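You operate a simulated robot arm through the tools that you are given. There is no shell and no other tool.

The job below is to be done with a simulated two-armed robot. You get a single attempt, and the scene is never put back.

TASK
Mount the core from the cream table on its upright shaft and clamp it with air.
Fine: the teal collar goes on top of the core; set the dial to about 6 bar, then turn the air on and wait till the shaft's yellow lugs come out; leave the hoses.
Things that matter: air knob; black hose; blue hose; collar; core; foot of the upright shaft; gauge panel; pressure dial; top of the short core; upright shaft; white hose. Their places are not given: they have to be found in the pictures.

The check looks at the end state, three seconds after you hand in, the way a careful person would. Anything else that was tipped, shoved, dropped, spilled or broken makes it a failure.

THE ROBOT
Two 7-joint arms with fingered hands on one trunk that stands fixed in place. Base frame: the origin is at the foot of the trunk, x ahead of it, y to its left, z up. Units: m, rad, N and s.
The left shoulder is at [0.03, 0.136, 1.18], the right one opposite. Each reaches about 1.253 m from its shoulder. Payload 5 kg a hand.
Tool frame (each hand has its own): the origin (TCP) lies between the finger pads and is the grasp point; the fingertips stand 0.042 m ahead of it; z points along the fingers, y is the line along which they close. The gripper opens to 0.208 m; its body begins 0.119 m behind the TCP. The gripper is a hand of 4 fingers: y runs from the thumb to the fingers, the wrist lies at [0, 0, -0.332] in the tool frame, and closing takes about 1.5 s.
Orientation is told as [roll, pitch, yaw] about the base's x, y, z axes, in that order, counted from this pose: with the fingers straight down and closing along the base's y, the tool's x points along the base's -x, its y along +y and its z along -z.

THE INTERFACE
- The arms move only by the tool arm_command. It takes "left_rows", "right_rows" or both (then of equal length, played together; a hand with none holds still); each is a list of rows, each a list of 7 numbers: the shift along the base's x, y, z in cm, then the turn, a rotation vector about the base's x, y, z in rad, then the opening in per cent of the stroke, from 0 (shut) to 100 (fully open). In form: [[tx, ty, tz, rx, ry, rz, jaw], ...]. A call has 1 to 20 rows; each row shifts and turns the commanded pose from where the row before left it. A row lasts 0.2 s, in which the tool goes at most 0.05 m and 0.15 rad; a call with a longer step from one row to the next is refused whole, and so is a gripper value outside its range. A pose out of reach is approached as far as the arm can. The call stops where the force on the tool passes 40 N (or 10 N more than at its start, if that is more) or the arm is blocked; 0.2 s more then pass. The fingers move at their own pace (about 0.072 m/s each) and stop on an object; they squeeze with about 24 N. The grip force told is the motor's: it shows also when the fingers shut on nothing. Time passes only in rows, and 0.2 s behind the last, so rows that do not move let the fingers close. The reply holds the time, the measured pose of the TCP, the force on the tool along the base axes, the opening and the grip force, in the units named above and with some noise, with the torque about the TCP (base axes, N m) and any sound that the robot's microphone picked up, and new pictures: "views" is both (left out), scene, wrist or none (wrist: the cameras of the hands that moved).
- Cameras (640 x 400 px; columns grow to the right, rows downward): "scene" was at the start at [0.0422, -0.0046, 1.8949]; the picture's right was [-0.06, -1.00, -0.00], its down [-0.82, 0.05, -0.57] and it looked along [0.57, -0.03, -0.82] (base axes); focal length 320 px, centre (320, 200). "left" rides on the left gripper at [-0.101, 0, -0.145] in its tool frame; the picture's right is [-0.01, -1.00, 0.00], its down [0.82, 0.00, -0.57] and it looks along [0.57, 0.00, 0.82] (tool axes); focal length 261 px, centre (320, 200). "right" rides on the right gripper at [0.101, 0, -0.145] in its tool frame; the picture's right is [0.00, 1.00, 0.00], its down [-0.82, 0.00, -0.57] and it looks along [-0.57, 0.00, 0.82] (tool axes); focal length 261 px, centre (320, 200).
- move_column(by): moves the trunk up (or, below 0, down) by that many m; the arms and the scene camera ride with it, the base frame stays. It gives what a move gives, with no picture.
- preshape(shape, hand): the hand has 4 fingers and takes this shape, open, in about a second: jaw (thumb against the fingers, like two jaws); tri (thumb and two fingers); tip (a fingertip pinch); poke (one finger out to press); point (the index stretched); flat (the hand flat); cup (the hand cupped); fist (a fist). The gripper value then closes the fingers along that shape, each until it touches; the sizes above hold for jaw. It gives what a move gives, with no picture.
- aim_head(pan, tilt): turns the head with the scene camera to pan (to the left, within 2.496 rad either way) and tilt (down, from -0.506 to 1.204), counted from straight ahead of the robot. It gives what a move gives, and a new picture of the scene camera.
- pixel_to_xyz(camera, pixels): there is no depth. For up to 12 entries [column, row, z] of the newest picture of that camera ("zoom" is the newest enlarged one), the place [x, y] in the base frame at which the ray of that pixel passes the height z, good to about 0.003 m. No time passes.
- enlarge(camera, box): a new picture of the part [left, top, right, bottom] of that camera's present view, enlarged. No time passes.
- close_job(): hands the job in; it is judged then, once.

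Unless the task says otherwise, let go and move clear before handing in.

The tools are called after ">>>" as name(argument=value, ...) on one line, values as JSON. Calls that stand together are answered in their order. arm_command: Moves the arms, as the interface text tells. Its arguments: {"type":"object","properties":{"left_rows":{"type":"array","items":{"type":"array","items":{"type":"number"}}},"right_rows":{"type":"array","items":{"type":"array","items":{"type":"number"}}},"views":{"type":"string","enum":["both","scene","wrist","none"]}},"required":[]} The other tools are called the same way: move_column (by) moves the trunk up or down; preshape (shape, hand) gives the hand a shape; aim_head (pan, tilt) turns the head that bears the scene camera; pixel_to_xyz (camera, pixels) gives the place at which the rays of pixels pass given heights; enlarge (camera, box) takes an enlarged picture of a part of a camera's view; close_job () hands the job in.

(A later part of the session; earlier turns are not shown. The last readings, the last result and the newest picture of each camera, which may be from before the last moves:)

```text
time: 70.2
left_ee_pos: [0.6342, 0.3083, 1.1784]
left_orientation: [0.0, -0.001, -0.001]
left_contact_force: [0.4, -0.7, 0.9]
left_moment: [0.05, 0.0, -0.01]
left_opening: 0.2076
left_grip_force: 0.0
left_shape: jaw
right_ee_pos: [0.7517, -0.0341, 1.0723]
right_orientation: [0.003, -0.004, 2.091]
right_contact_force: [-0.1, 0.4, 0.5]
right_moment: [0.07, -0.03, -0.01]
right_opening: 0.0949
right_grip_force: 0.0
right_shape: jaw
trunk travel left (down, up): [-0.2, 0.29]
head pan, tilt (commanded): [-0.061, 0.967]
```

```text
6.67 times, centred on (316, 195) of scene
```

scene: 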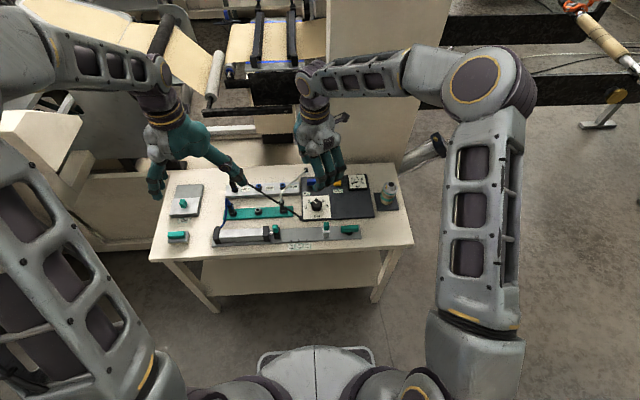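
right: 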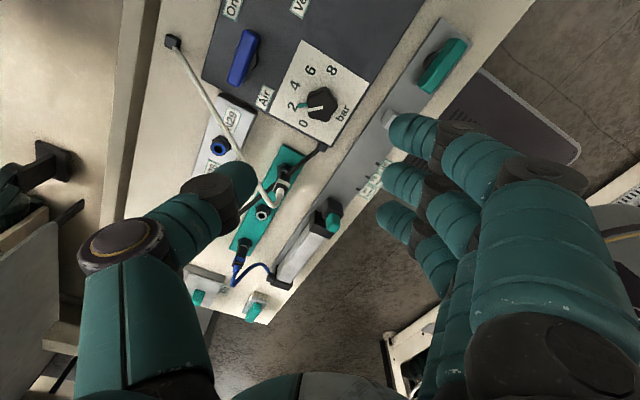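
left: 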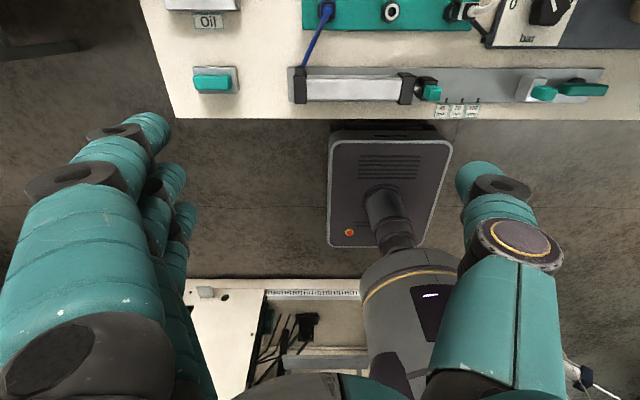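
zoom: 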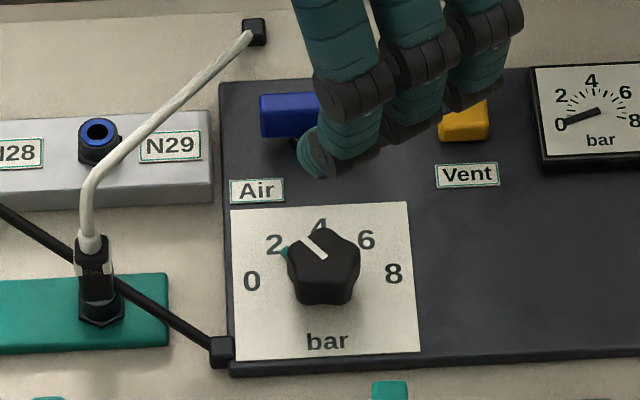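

I'll convert the digit positions, pointer and knob line to base coordinates to determine the angle to turn.

>>> pixel_to_xyz(camera="right", pixels=[[303, 123.25, 0.81], [292.5, 107, 0.81], [295.25, 85.25, 0.81], [310.25, 70.5, 0.81], [331.75, 70, 0.81], [298, 105.5, 0.813], [307.5, 104.5, 0.813], [323.25, 107.5, 0.84], [308, 110, 0.84], [322, 103, 0.84]])

>>> pixel_to_xyz(camera="zoom", pixels=[[252, 281, 0.81], [273, 245, 0.81], [321, 226, 0.81], [366, 240, 0.81], [394, 273, 0.81], [286, 252, 0.813], [323, 250, 0.84], [93, 245, 0.87], [93, 245, 0.85], [90, 175, 0.9], [220, 350, 0.81], [290, 110, 0.845]])

```text
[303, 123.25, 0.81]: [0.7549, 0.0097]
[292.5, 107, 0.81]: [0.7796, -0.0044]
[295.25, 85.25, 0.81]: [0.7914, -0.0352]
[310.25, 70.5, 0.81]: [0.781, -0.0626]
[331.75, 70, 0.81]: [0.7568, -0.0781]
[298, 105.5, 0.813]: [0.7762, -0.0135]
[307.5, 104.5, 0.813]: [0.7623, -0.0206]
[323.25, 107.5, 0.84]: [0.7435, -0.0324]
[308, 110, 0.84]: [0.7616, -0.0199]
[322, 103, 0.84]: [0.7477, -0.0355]
```

```text
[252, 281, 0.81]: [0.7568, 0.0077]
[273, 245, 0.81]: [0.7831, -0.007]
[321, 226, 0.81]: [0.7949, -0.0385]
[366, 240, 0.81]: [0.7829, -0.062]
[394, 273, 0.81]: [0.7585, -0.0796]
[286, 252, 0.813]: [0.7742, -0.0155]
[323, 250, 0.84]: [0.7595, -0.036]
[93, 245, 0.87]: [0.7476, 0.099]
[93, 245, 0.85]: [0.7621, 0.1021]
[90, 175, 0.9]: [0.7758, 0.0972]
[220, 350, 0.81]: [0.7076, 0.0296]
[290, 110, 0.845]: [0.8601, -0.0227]
```

The dial centre is about (0.748, -0.0355), 20° per bar; pointer at ≈2.1 bar, so it needs about -77° (clockwise from above). I'll check the knob's top height with the white line's ends.

>>> pixel_to_xyz(camera="zoom", pixels=[[326, 257, 0.84], [326, 257, 0.85], [326, 257, 0.86], [303, 234, 0.84], [303, 234, 0.85], [303, 234, 0.86]])

>>> pixel_to_xyz(camera="right", pixels=[[323.25, 107.5, 0.84], [323.25, 107.5, 0.85], [323.25, 107.5, 0.86], [308, 110, 0.84], [308, 110, 0.85], [308, 110, 0.86]])

```text
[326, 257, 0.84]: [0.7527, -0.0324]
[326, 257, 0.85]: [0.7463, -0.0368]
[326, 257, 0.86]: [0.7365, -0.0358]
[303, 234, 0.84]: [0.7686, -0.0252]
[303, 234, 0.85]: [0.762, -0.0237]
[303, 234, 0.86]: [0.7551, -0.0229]
```

```text
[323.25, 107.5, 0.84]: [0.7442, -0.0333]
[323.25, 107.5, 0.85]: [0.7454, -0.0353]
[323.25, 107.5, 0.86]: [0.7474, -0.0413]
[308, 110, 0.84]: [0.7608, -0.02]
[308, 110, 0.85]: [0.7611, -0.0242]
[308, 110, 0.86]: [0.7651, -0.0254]
```

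Knob top is z≈0.85 with centre (0.747, -0.036). I want to know where the white hose runs relative to the thumb's sweep, so I'll triangulate points along it.

>>> pixel_to_xyz(camera="zoom", pixels=[[253, 30, 0.8], [210, 70, 0.82], [210, 70, 0.85], [210, 70, 0.88], [165, 110, 0.85], [165, 110, 0.88], [120, 145, 0.88], [120, 145, 0.91]])

>>> pixel_to_xyz(camera="right", pixels=[[178, 40, 0.8], [195, 80, 0.82], [195, 80, 0.85], [195, 80, 0.88], [220, 125, 0.85], [220, 125, 0.88], [240, 165, 0.88], [240, 165, 0.91]])

```text
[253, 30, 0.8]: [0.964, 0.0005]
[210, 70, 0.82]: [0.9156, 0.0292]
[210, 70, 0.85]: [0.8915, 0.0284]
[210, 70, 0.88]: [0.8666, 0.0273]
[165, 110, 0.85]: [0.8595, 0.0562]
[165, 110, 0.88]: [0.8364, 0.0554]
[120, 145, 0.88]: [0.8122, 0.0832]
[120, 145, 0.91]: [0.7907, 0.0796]
```

```text
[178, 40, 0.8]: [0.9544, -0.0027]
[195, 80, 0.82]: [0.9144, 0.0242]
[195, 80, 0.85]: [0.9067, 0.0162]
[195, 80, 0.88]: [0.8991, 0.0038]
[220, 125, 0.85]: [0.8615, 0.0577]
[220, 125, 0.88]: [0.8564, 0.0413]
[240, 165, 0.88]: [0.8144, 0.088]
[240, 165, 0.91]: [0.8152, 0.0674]
```

The hose runs well clear (nearest ~8 cm from the thumb). I'll centre over the dial at (0.747, -0.036) and descend to z≈0.95 to check.

>>> arm_command(right_rows=[[-0.45, -0.2, -2, 0, 0, 0, 40], [0, 0, -2.5, 0, 0, 0, 40], [0, 0, -2.5, 0, 0, 0, 40], [0, 0, -2.5, 0, 0, 0, 40], [0, 0, -2.2, 0, 0, 0, 40], [0, 0, 0, 0, 0, 0, 40]])

>>> enlarge(camera="right", box=[240, 80, 400, 220])

>>> enlarge(camera="scene", box=[276, 160, 356, 225])

```text
time: 71.5
left_ee_pos: [0.6342, 0.3091, 1.1797]
left_orientation: [0.001, 0.001, -0.001]
left_contact_force: [0.3, 0.6, -0.1]
left_moment: [0.01, -0.01, -0.02]
left_opening: 0.2079
left_grip_force: 0.0
left_shape: jaw
right_ee_pos: [0.7475, -0.0361, 0.9531]
right_orientation: [0.001, -0.004, 2.092]
right_contact_force: [-0.3, 0.4, -0.2]
right_moment: [0.01, 0.0, 0.03]
right_opening: 0.0839
right_grip_force: 0.1
right_shape: jaw
trunk travel left (down, up): [-0.2, 0.29]
head pan, tilt (commanded): [-0.061, 0.967]
```

scene: 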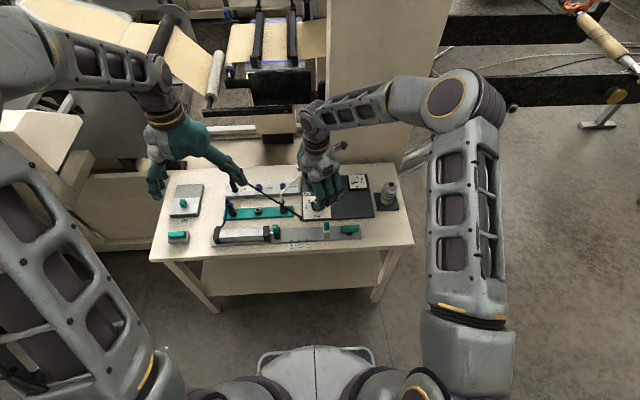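
right: 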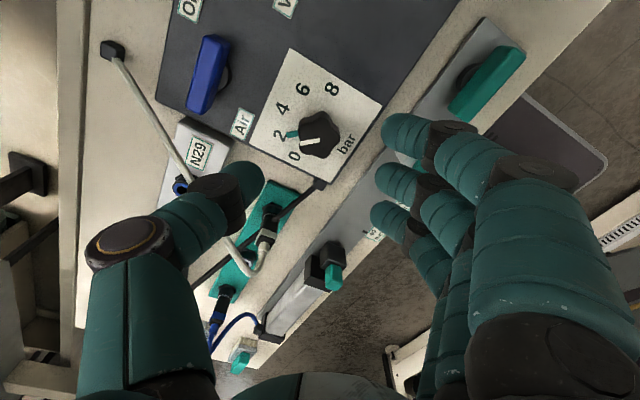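

```text
2.86 times, centred on (320, 150) of right
```

zoom: 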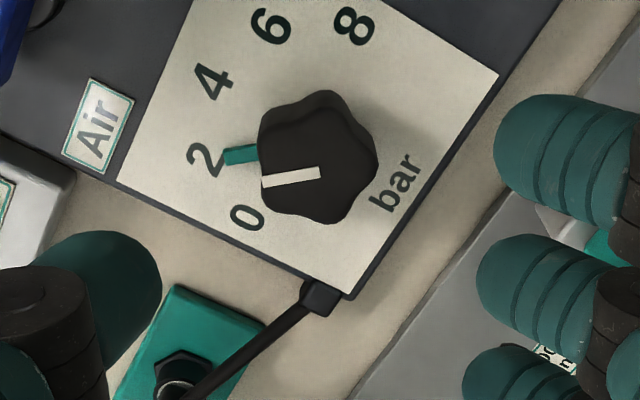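

```text
6.15 times, centred on (316, 192) of scene
```

zoom: 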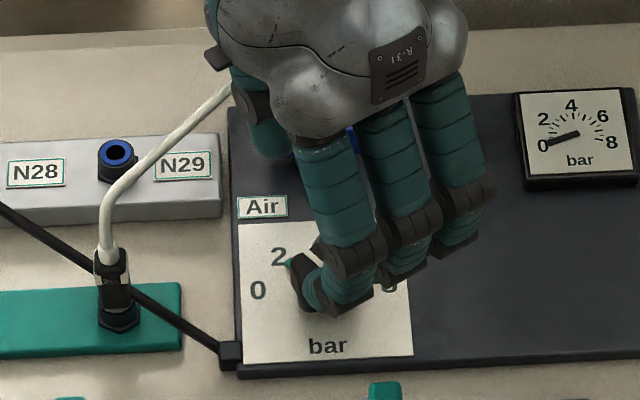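

The knob centre coincides with the hand axis (zoom (318,172) vs expected (320,175)). Descending so the fingertips straddle the knob.

>>> arm_command(right_rows=[[0, 0, -2, 0, 0, 0, 40], [0, 0, -2, 0, 0, 0, 40], [0, 0, -1.2, 0, 0, 0, 38], [0, 0, -1, 0, 0, 0, 36], [0, 0, -0.5, 0, 0, 0, 36], [0, 0, 0, 0, 0, 0, 36]])

>>> enlarge(camera="right", box=[240, 100, 400, 240])

>>> enlarge(camera="scene", box=[276, 165, 356, 225])

```text
time: 73.0
left_ee_pos: [0.6356, 0.3092, 1.1789]
left_orientation: [0.0, -0.001, 0.0]
left_contact_force: [-0.2, 0.4, 0.2]
left_moment: [0.01, 0.02, 0.04]
left_opening: 0.2079
left_grip_force: 0.2
left_shape: jaw
right_ee_pos: [0.7483, -0.0357, 0.8878]
right_orientation: [0.004, -0.002, 2.09]
right_contact_force: [-1.1, -0.4, -0.4]
right_moment: [-0.01, 0.01, -0.02]
right_opening: 0.0756
right_grip_force: 0.0
right_shape: jaw
trunk travel left (down, up): [-0.2, 0.29]
head pan, tilt (commanded): [-0.061, 0.967]
```

scene: 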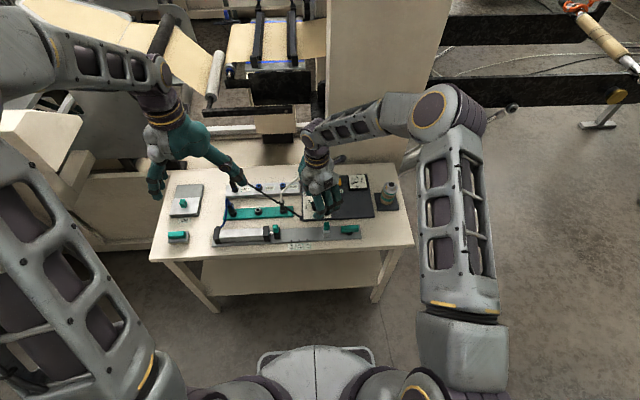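
right: 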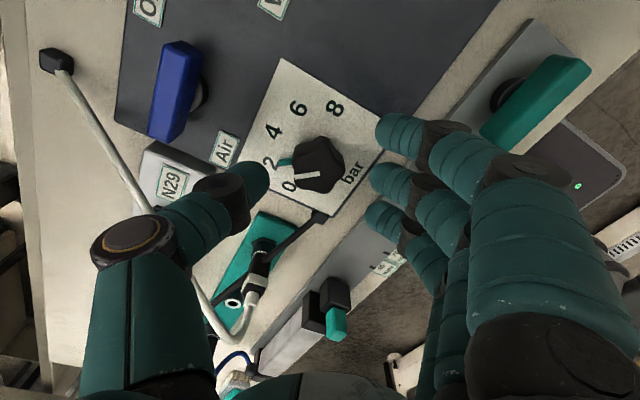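

```text
2.86 times, centred on (320, 170) of right
```

zoom: 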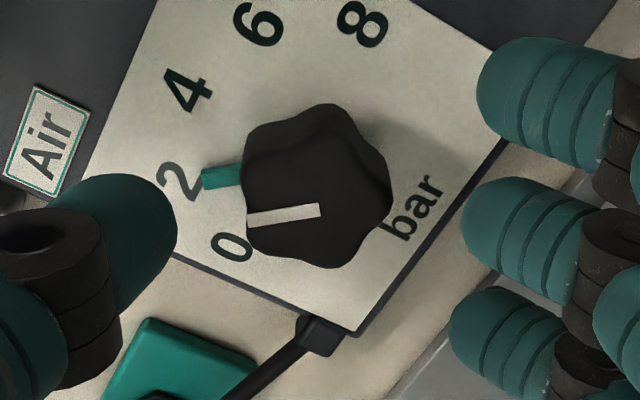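

```text
6.67 times, centred on (316, 195) of scene
```

zoom: 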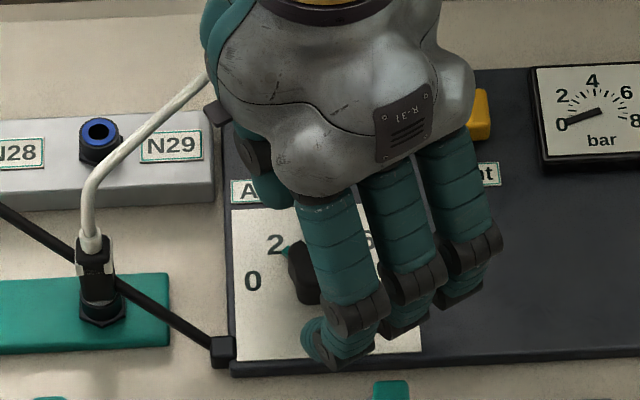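

Aligned. Lowering 7 mm more, then closing on the knob.

>>> arm_command(right_rows=[[0, 0, -0.4, 0, 0, 0, 36], [0, 0, -0.3, 0, 0, 0, 34], [0, 0, 0, 0, 0, 0, 28], [0, 0, 0, 0, 0, 0, 22], [0, 0, 0, 0, 0, 0, 17], [0, 0, 0, 0, 0, 0, 14], [0, 0, 0, 0, 0, 0, 14]], views="wrist")

>>> enlarge(camera="right", box=[240, 100, 400, 240])

```text
time: 74.5
left_ee_pos: [0.6354, 0.3103, 1.1773]
left_orientation: [-0.001, -0.001, 0.002]
left_contact_force: [0.1, 0.0, 0.0]
left_moment: [0.0, 0.0, 0.04]
left_opening: 0.2079
left_grip_force: 0.1
left_shape: jaw
right_ee_pos: [0.7476, -0.0355, 0.8798]
right_orientation: [0.002, -0.002, 2.091]
right_contact_force: [7.0, 3.8, 0.1]
right_moment: [0.1, -0.21, 0.0]
right_opening: 0.015
right_grip_force: 17.0
right_shape: jaw
trunk travel left (down, up): [-0.2, 0.29]
head pan, tilt (commanded): [-0.061, 0.967]
```

right: 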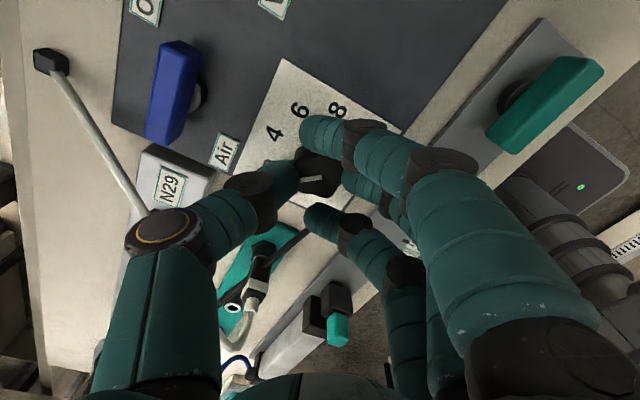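

```text
2.86 times, centred on (320, 170) of right
```

zoom: 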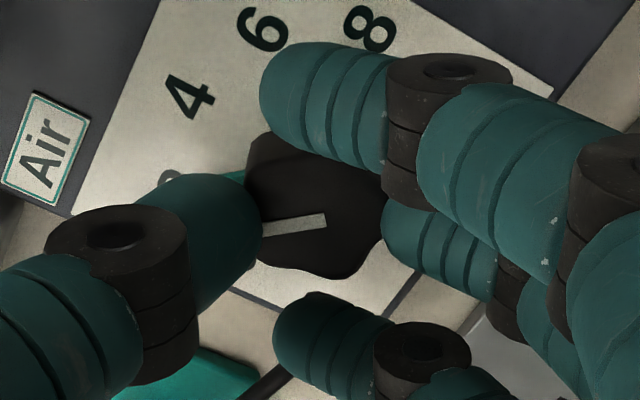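

Thumb and middle finger are on the knob; the reading shows a slight imbalance toward the thumb. I'll shift 1.5 mm that way and firm the grip.

>>> arm_command(right_rows=[[0.15, 0.08, 0, 0, 0, 0, 10], [0, 0, 0, 0, 0, 0, 6], [0, 0, 0, 0, 0, 0, 6]], views="wrist")

>>> enlarge(camera="right", box=[240, 100, 400, 240])

```text
time: 75.3
left_ee_pos: [0.6345, 0.3095, 1.1782]
left_orientation: [0.0, 0.0, 0.001]
left_contact_force: [-0.1, -0.3, 0.3]
left_moment: [0.02, 0.02, -0.04]
left_opening: 0.2079
left_grip_force: 0.1
left_shape: jaw
right_ee_pos: [0.7494, -0.0354, 0.8798]
right_orientation: [-0.001, -0.004, 2.091]
right_contact_force: [7.8, 4.2, 4.7]
right_moment: [0.13, -0.33, -0.01]
right_opening: 0.0129
right_grip_force: 24.2
right_shape: jaw
trunk travel left (down, up): [-0.2, 0.29]
head pan, tilt (commanded): [-0.061, 0.967]
```

right: 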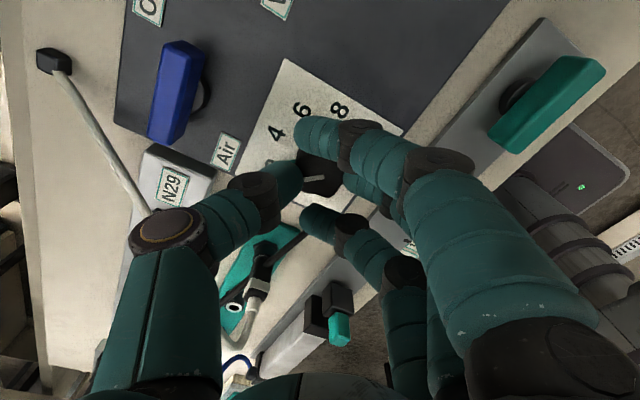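

```text
2.86 times, centred on (320, 170) of right
```

zoom: 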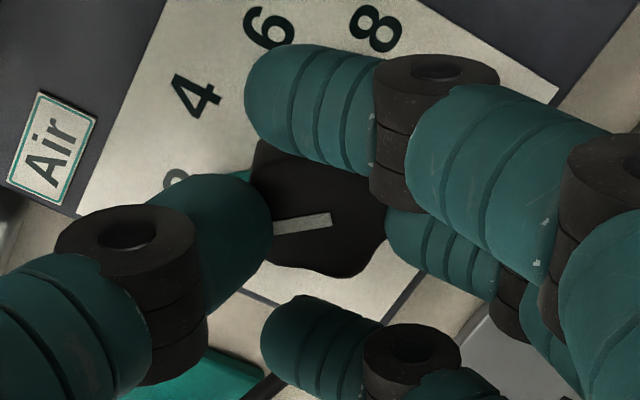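

Grip is firm at 24 N. I'll try rotating clockwise by 0.3 rad and check whether the knob follows.

>>> arm_command(right_rows=[[0, 0, 0, 0, 0, -0.1, 6], [0, 0, 0, 0, 0, -0.1, 6], [0, 0, 0, 0, 0, -0.1, 6], [0, 0, 0, 0, 0, 0, 6]], views="wrist")

>>> enlarge(camera="right", box=[240, 100, 400, 240])

```text
time: 76.3
left_ee_pos: [0.6355, 0.3106, 1.1785]
left_orientation: [-0.002, 0.001, 0.001]
left_contact_force: [-0.2, 0.4, -0.5]
left_moment: [0.0, 0.01, 0.02]
left_opening: 0.2079
left_grip_force: 0.0
left_shape: jaw
right_ee_pos: [0.75, -0.034, 0.8809]
right_orientation: [0.001, -0.003, 1.79]
right_contact_force: [11.4, 3.9, 7.8]
right_moment: [0.18, -0.42, 0.01]
right_opening: 0.0133
right_grip_force: 23.9
right_shape: jaw
trunk travel left (down, up): [-0.2, 0.29]
head pan, tilt (commanded): [-0.061, 0.967]
```

right: 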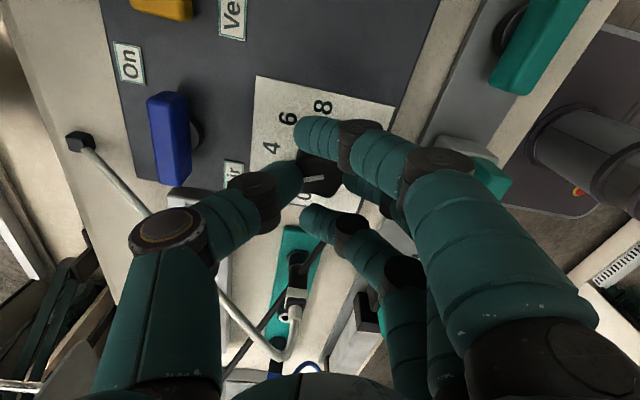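

```text
2.86 times, centred on (320, 170) of right
```

zoom: 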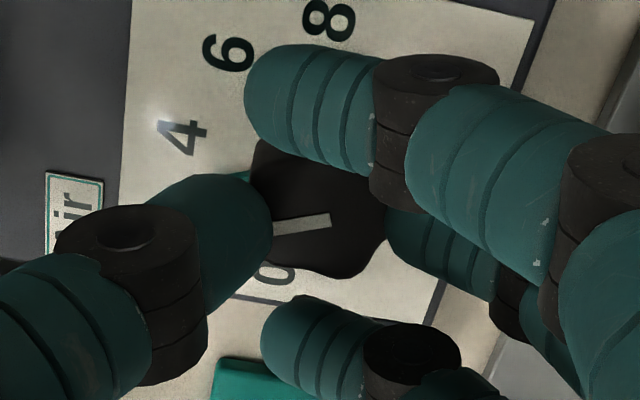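

The knob turns with the hand (white line unchanged in hand frame while the panel rotated). Continuing another 0.5 rad.

>>> arm_command(right_rows=[[0, 0, 0, 0, 0, -0.1, 6], [0, 0, 0, 0, 0, -0.1, 6], [0, 0, 0, 0, 0, -0.1, 6], [0, 0, 0, 0, 0, -0.1, 6], [0, 0, 0, 0, 0, -0.1, 6], [0, 0, 0, 0, 0, 0, 6]])

>>> enlarge(camera="right", box=[240, 100, 400, 240])

>>> enlarge(camera="scene", box=[276, 165, 356, 225])

```text
time: 77.8
left_ee_pos: [0.6352, 0.3098, 1.1792]
left_orientation: [0.001, 0.001, -0.001]
left_contact_force: [-0.5, -0.1, -0.5]
left_moment: [0.02, 0.0, 0.0]
left_opening: 0.2077
left_grip_force: 0.1
left_shape: jaw
right_ee_pos: [0.7492, -0.0358, 0.8804]
right_orientation: [0.002, -0.005, 1.288]
right_contact_force: [13.6, -2.4, 12.7]
right_moment: [-0.08, -0.49, -0.02]
right_opening: 0.0133
right_grip_force: 23.8
right_shape: jaw
trunk travel left (down, up): [-0.2, 0.29]
head pan, tilt (commanded): [-0.061, 0.967]
```

scene: 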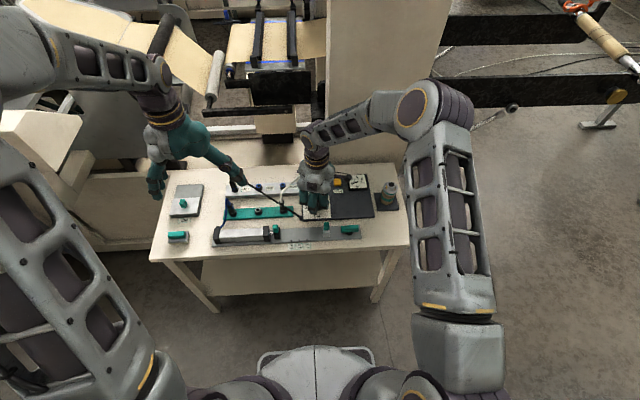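
right: 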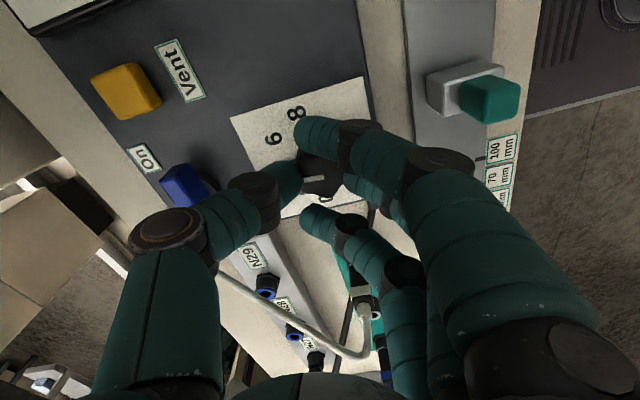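

```text
2.86 times, centred on (320, 170) of right
```

zoom: 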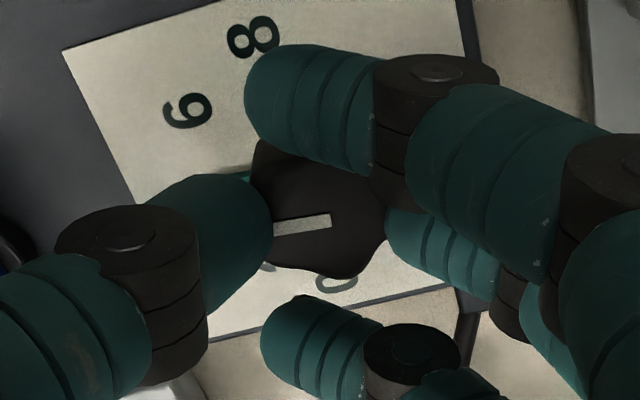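

```text
6.67 times, centred on (316, 195) of scene
```

zoom: 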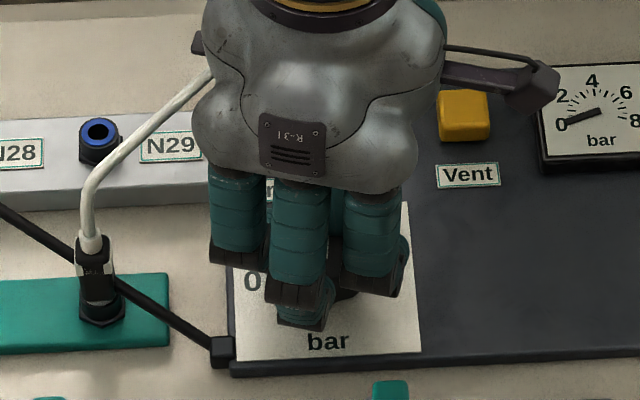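

The knob is following (0.8 rad so far). Turning the remaining ≈0.53 rad.

>>> arm_command(right_rows=[[0, 0, 0, 0, 0, -0.107, 6], [0, 0, 0, 0, 0, -0.107, 6], [0, 0, 0, 0, 0, -0.107, 6], [0, 0, 0, 0, 0, -0.107, 6], [0, 0, 0, 0, 0, -0.107, 6], [0, 0, 0, 0, 0, 0, 6]], views="wrist")

>>> enlarge(camera="right", box=[240, 100, 400, 240])

>>> enlarge(camera="scene", box=[276, 165, 356, 225])

```text
time: 79.2
left_ee_pos: [0.635, 0.3095, 1.1789]
left_orientation: [-0.001, 0.0, 0.0]
left_contact_force: [-0.3, -0.3, 0.8]
left_moment: [0.01, -0.01, 0.0]
left_opening: 0.2077
left_grip_force: 0.1
left_shape: jaw
right_ee_pos: [0.7486, -0.0368, 0.8804]
right_orientation: [0.001, -0.003, 0.754]
right_contact_force: [9.0, -7.2, 13.8]
right_moment: [-0.32, -0.38, -0.03]
right_opening: 0.0132
right_grip_force: 23.8
right_shape: jaw
trunk travel left (down, up): [-0.2, 0.29]
head pan, tilt (commanded): [-0.061, 0.967]
```

right: 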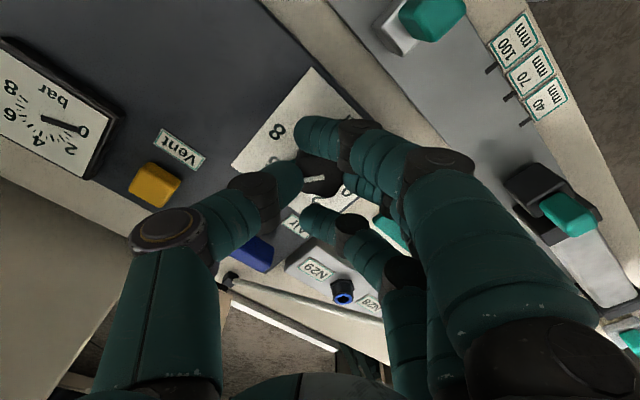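

```text
2.86 times, centred on (320, 170) of right
```

zoom: 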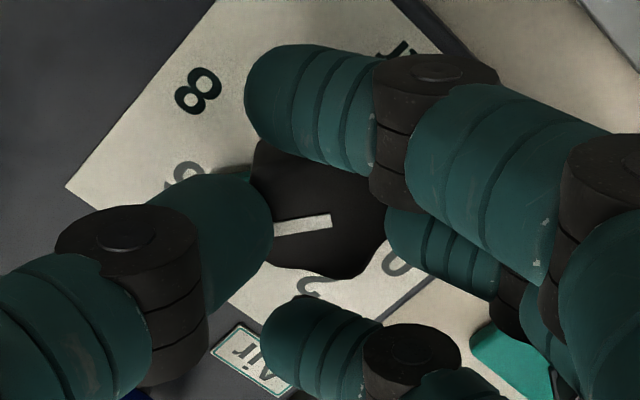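

```text
6.67 times, centred on (316, 195) of scene
```

zoom: 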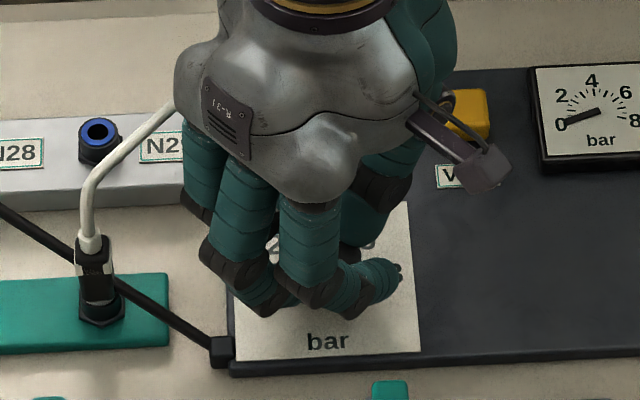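

Digit "6" is now beside the pointer position. Releasing the knob gently.

>>> arm_command(right_rows=[[0, 0, 0, 0, 0, 0, 12], [0, 0, 0, 0, 0, 0, 18], [0, 0, 0, 0, 0, 0, 24], [0, 0, 0, 0, 0, 0, 30], [0, 0, 0, 0, 0, 0, 36], [0, 0, 0, 0, 0, 0, 38]], views="wrist")

>>> enlarge(camera="right", box=[240, 100, 400, 240])

```text
time: 80.5
left_ee_pos: [0.6356, 0.3099, 1.1784]
left_orientation: [0.0, -0.002, -0.001]
left_contact_force: [-0.2, 0.1, -0.2]
left_moment: [0.01, -0.01, -0.01]
left_opening: 0.2078
left_grip_force: 0.1
left_shape: jaw
right_ee_pos: [0.7482, -0.0355, 0.8814]
right_orientation: [0.004, -0.004, 0.757]
right_contact_force: [-0.4, -0.2, 0.3]
right_moment: [0.02, 0.0, -0.01]
right_opening: 0.0782
right_grip_force: 0.2
right_shape: jaw
trunk travel left (down, up): [-0.2, 0.29]
head pan, tilt (commanded): [-0.061, 0.967]
```

right: 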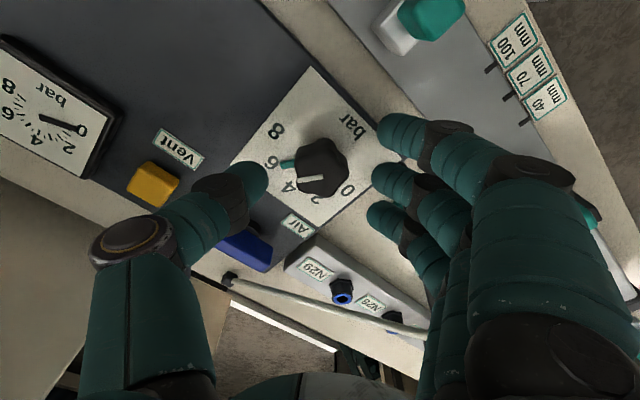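

```text
2.86 times, centred on (320, 170) of right
```

zoom: 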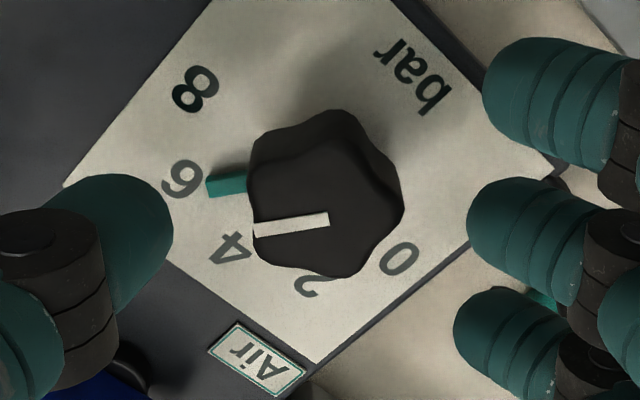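

The pointer now sits at 6. I'll raise the hand clear, then examine the blue air lever and its "On" mark.

>>> arm_command(right_rows=[[0, 0, 1.5, 0, 0, 0, 38], [0, 0, 2.5, 0, 0, 0, 38], [0, 0, 3, 0, 0, 0, 38], [0, 0, 3, 0, 0, 0, 38], [0, 0, 3, 0, 0, 0, 38], [0, 0, 2, 0, 0, 0, 38], [0, 0, 0, 0, 0, 0, 38]])

>>> enlarge(camera="right", box=[200, 60, 380, 240])

>>> enlarge(camera="scene", box=[290, 165, 350, 215])

```text
time: 82.2
left_ee_pos: [0.6347, 0.3111, 1.1784]
left_orientation: [0.001, 0.0, -0.001]
left_contact_force: [0.4, -0.6, -0.8]
left_moment: [0.0, 0.03, -0.02]
left_opening: 0.2078
left_grip_force: 0.0
left_shape: jaw
right_ee_pos: [0.7477, -0.0352, 1.0294]
right_orientation: [0.002, -0.001, 0.756]
right_contact_force: [0.2, 0.4, -0.3]
right_moment: [0.0, 0.04, 0.0]
right_opening: 0.0784
right_grip_force: 0.0
right_shape: jaw
trunk travel left (down, up): [-0.2, 0.29]
head pan, tilt (commanded): [-0.061, 0.967]
```

scene: 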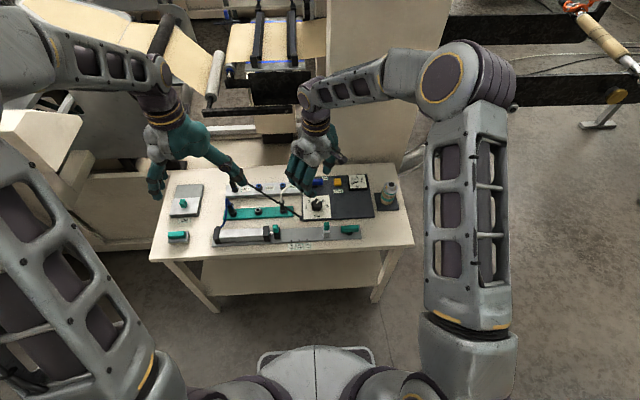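
right: 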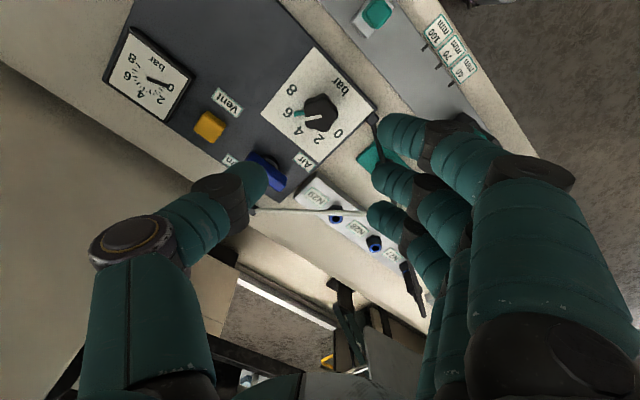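

```text
2.22 times, centred on (290, 150) of right
```

zoom: 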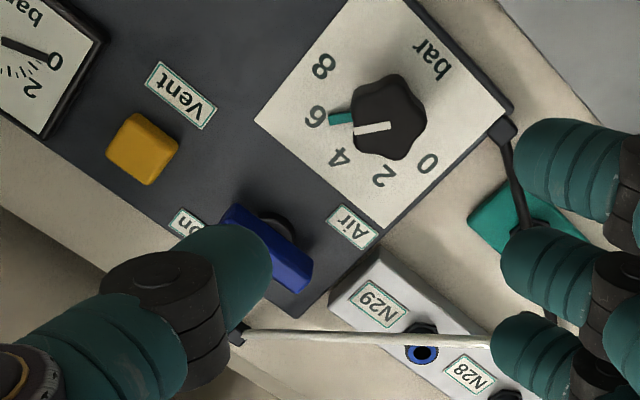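

```text
8.00 times, centred on (320, 190) of scene
```

zoom: 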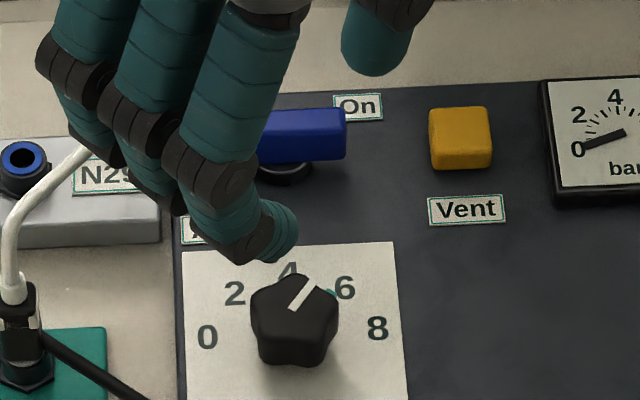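

Dial reads ~6. For the lever (lying along y at about (0.866, -0.036)), I'd grasp it front-to-back at yaw 90° and rotate toward the "On" label. I'll move above it and test how far the wrist can yaw at this safe height.

>>> arm_command(right_rows=[[1.2, 0, 0, 0, 0, 0.136, 40], [2, 0, 0, 0, 0, 0.136, 40], [2.2, 0, 0, 0, 0, 0.136, 40], [2.2, 0, 0, 0, 0, 0.136, 40], [2.2, 0, 0, 0, 0, 0.136, 40], [2.0, 0, 0, 0, 0, 0.136, 40], [0, 0, 0, 0, 0, 0, 40]])

>>> enlarge(camera="right", box=[240, 70, 400, 220])

>>> enlarge(camera="scene", box=[280, 150, 360, 210])

```text
time: 83.8
left_ee_pos: [0.6337, 0.3096, 1.179]
left_orientation: [-0.001, 0.001, 0.002]
left_contact_force: [0.2, -0.2, -0.4]
left_moment: [0.02, -0.04, 0.03]
left_opening: 0.2076
left_grip_force: 0.0
left_shape: jaw
right_ee_pos: [0.8661, -0.0344, 1.0309]
right_orientation: [0.004, -0.003, 1.574]
right_contact_force: [-0.3, 0.4, 0.1]
right_moment: [0.02, -0.01, -0.03]
right_opening: 0.0829
right_grip_force: 0.1
right_shape: jaw
trunk travel left (down, up): [-0.2, 0.29]
head pan, tilt (commanded): [-0.061, 0.967]
```

scene: 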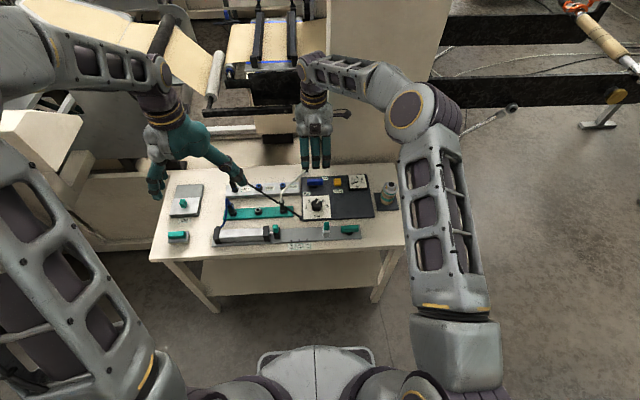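
right: 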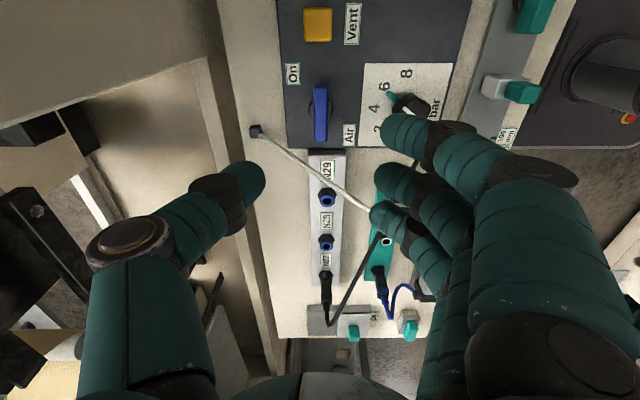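

```text
2.67 times, centred on (320, 145) of right
```

zoom: 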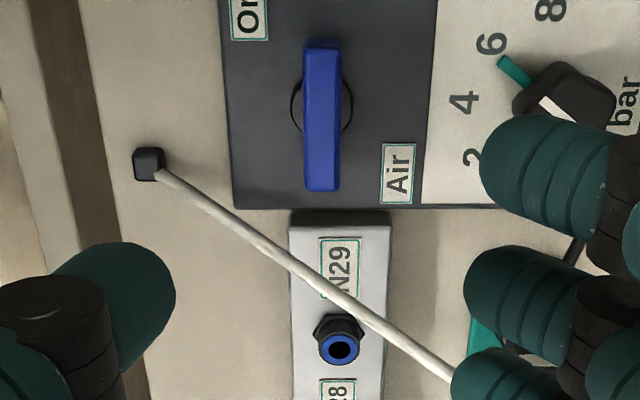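

```text
6.67 times, centred on (320, 180) of scene
```

zoom: 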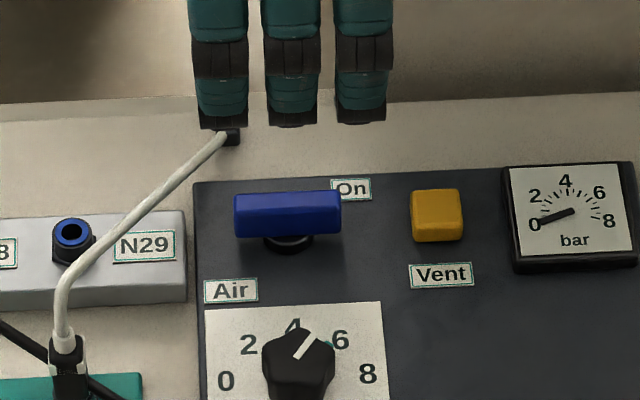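

The lever bar lies along y with the pivot disc beneath, and "On" lies toward its right end's back side—so counter-clockwise from above. I'll compute the bar centre and height.

>>> pixel_to_xyz(camera="right", pixels=[[320.75, 113.1, 0.84], [320.75, 113.1, 0.85], [320.75, 113.1, 0.86], [320.7, 85.5, 0.85], [320.7, 141, 0.85], [293.7, 77.5, 0.81]])

>>> pixel_to_xyz(camera="zoom", pixels=[[287, 202, 0.84], [287, 202, 0.85], [287, 202, 0.86], [237, 203, 0.85], [339, 198, 0.85], [351, 189, 0.81]])

```text
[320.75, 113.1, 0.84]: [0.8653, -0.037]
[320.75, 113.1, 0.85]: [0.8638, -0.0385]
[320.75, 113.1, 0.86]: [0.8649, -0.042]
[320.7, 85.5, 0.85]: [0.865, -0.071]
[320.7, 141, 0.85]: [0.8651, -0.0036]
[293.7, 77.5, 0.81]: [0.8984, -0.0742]
```

```text
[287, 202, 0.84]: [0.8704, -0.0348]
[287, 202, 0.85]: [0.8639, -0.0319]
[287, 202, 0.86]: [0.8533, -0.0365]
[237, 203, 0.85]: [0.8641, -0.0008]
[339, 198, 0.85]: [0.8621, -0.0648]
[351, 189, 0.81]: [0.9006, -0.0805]
```

Lever centre (0.8645, -0.036), top z≈0.85. Now testing the yaw range in free air up to ~3.0 rad.

>>> arm_command(right_rows=[[0, 0, 0, 0, 0, 0.143, 40], [0, 0, 0, 0, 0, 0.143, 40], [0, 0, 0, 0, 0, 0.143, 40], [0, 0, 0, 0, 0, 0.143, 40], [0, 0, 0, 0, 0, 0.143, 40], [0, 0, 0, 0, 0, 0.143, 40], [0, 0, 0, 0, 0, 0.143, 40], [0, 0, 0, 0, 0, 0.143, 40], [0, 0, 0, 0, 0, 0.143, 40], [0, 0, 0, 0, 0, 0.143, 40], [0, 0, 0, 0, 0, 0, 40]])

```text
time: 85.0
left_ee_pos: [0.6318, 0.3045, 1.1805]
left_orientation: [-0.003, -0.004, -0.007]
left_contact_force: [-2.8, -1.0, 0.9]
left_moment: [0.21, -0.36, -0.01]
left_opening: 0.208
left_grip_force: 0.0
left_shape: jaw
right_ee_pos: [0.837, -0.0457, 1.0073]
right_orientation: [0.017, 0.015, 2.195]
right_contact_force: [-3.4, 2.9, 1.8]
right_moment: [-0.37, -0.37, -0.03]
right_opening: 0.0835
right_grip_force: 0.1
right_shape: jaw
right hand out of reach, approached as far as the arm can: row 4, 5, 6
trunk travel left (down, up): [-0.2, 0.29]
head pan, tilt (commanded): [-0.061, 0.967]
stopped in row 6 (right hand): the force on the tool passed its limit at 48 N (the readings are from after the stop); the commanded pose is now the measured one
```

scene: 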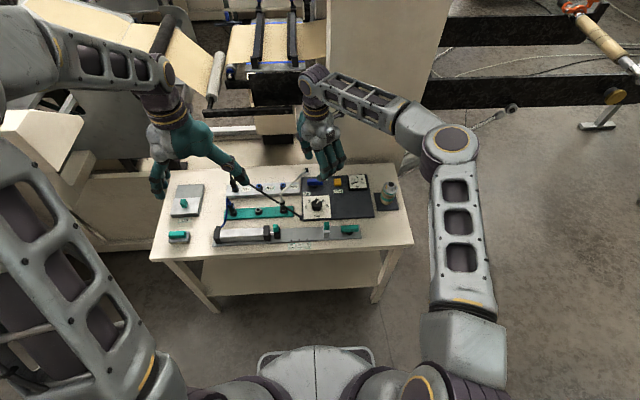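
right: 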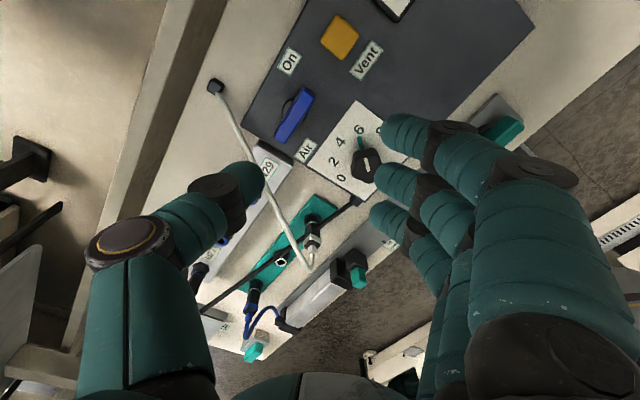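

The wrist can't go beyond about 2.1 rad here, and the arm was stopped, with nothing on the table disturbed. I'll back off, raise, and yaw back to a comfortable pose, then use a single-finger push on the lever instead.

>>> arm_command(right_rows=[[-0.5, 0, 0.5, 0, 0, -0.08, 40], [-1, 0, 1, 0, 0, -0.12, 40], [-1, 0, 1.5, 0, 0, -0.14, 40], [-1, 0, 1.5, 0, 0, -0.14, 40], [-1, 0, 1.5, 0, 0, -0.14, 40], [-1, 0, 1, 0, 0, -0.14, 40], [0, 0, 0, 0, 0, -0.14, 40], [0, 0, 0, 0, 0, -0.14, 40], [0, 0, 0, 0, 0, -0.14, 40], [0, 0, 0, 0, 0, 0, 40]])

>>> enlarge(camera="scene", box=[150, 150, 420, 270])

```text
time: 87.2
left_ee_pos: [0.6373, 0.3041, 1.1781]
left_orientation: [-0.003, 0.001, -0.008]
left_contact_force: [0.0, -0.6, 0.2]
left_moment: [0.01, 0.02, -0.02]
left_opening: 0.208
left_grip_force: 0.0
left_shape: jaw
right_ee_pos: [0.7881, -0.0498, 1.073]
right_orientation: [0.02, 0.014, 1.009]
right_contact_force: [0.1, 0.0, 0.2]
right_moment: [0.04, 0.01, -0.01]
right_opening: 0.0832
right_grip_force: 0.0
right_shape: jaw
trunk travel left (down, up): [-0.2, 0.29]
head pan, tilt (commanded): [-0.061, 0.967]
```

scene: 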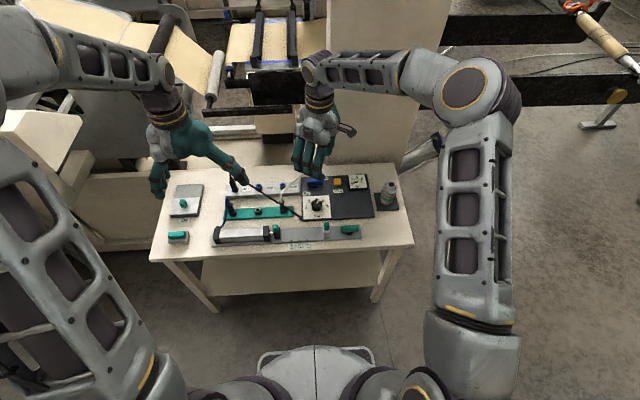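
right: 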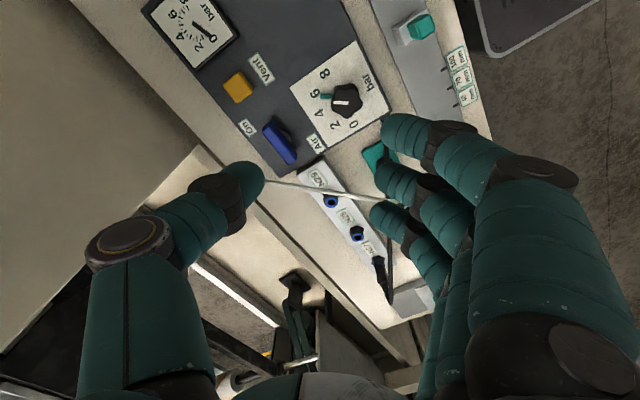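

```text
2.37 times, centred on (285, 210) of scene
```

zoom: 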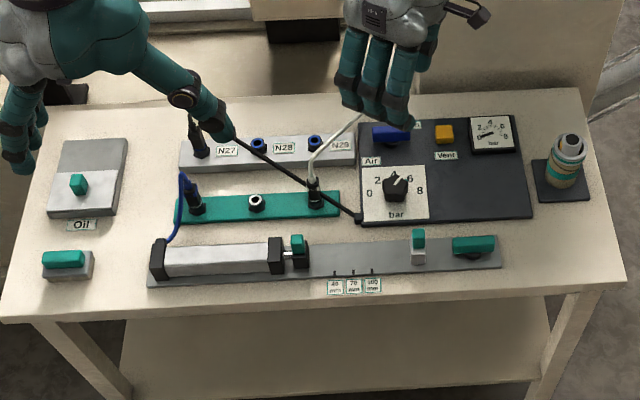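

All table items look undisturbed. Now I'll set the right hand to the "poke" shape.

>>> preshape(hand="right", shape="poke")

>>> enlarge(camera="right", box=[0, 0, 640, 400])

>>> enlarge(camera="scene", box=[270, 120, 370, 210])

```text
time: 88.1
left_ee_pos: [0.6373, 0.3043, 1.1774]
left_orientation: [-0.003, 0.0, -0.005]
left_contact_force: [-0.3, 0.2, -0.2]
left_moment: [0.02, 0.02, 0.0]
left_opening: 0.2079
left_grip_force: 0.2
left_shape: jaw
right_ee_pos: [0.7873, -0.0487, 1.0733]
right_orientation: [0.02, 0.013, 1.01]
right_contact_force: [-0.1, -0.3, -0.6]
right_moment: [0.0, -0.02, 0.01]
right_opening: 0.0
right_grip_force: 0.1
right_shape: poke
trunk travel left (down, up): [-0.2, 0.29]
head pan, tilt (commanded): [-0.061, 0.967]
```

```text
1.00 times, centred on (320, 200) of right (not enlarged: the box is as wide or as high as the picture)
```

zoom: 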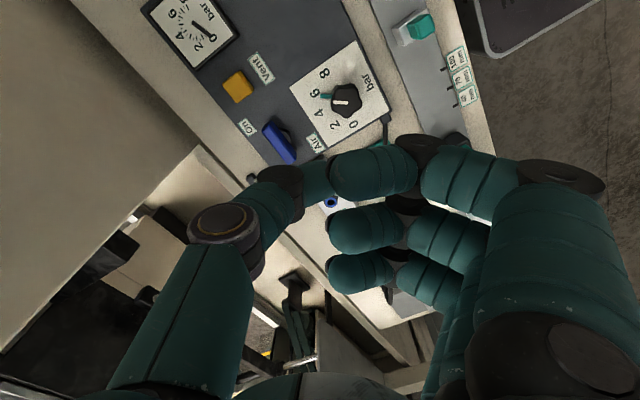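

```text
4.44 times, centred on (320, 165) of scene
```

zoom: 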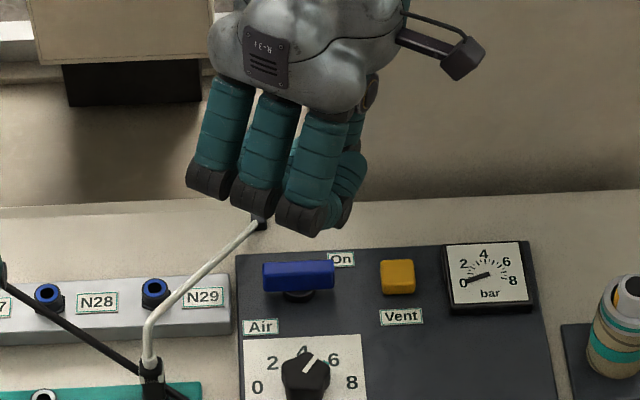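

The fingers look curled with opening reading 0. I'll hold position and command value 100 to see the open form of this shape.

>>> arm_command(right_rows=[[0, 0, 0, 0, 0, 0, 100], [0, 0, 0, 0, 0, 0, 100], [0, 0, 0, 0, 0, 0, 100], [0, 0, 0, 0, 0, 0, 100], [0, 0, 0, 0, 0, 0, 100], [0, 0, 0, 0, 0, 0, 100]])

>>> enlarge(camera="scene", box=[270, 120, 370, 210])

```text
time: 89.5
left_ee_pos: [0.636, 0.3039, 1.1779]
left_orientation: [-0.001, -0.001, -0.008]
left_contact_force: [0.2, 0.0, 0.4]
left_moment: [0.0, 0.03, 0.0]
left_opening: 0.2081
left_grip_force: 0.1
left_shape: jaw
right_ee_pos: [0.7895, -0.0506, 1.0748]
right_orientation: [0.018, 0.012, 1.011]
right_contact_force: [-0.2, -0.4, -0.3]
right_moment: [0.01, 0.04, -0.01]
right_opening: 0.0001
right_grip_force: 0.0
right_shape: poke
trunk travel left (down, up): [-0.2, 0.29]
head pan, tilt (commanded): [-0.061, 0.967]
```

scene: 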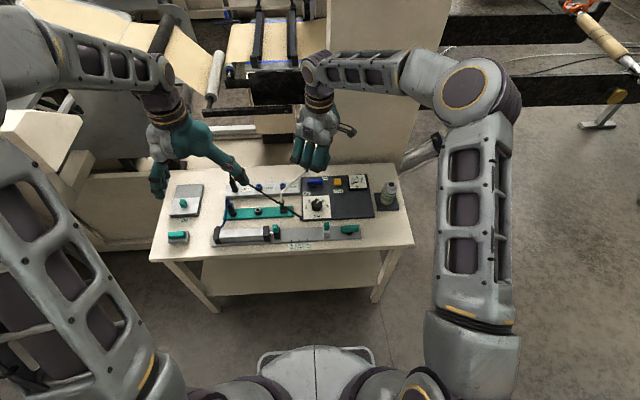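
right: 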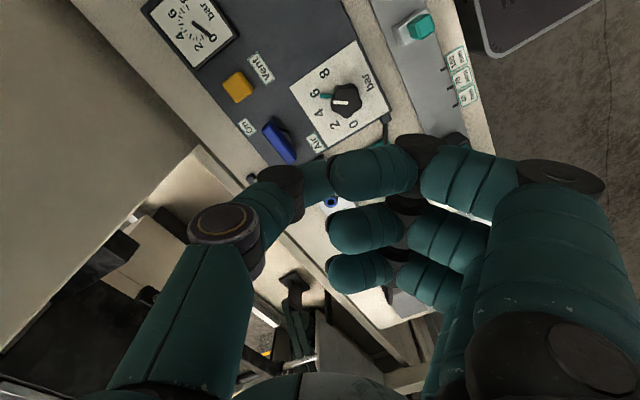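

```text
4.44 times, centred on (320, 165) of scene
```

zoom: 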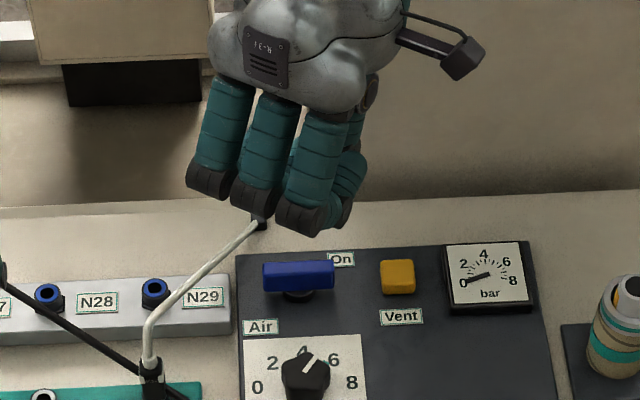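

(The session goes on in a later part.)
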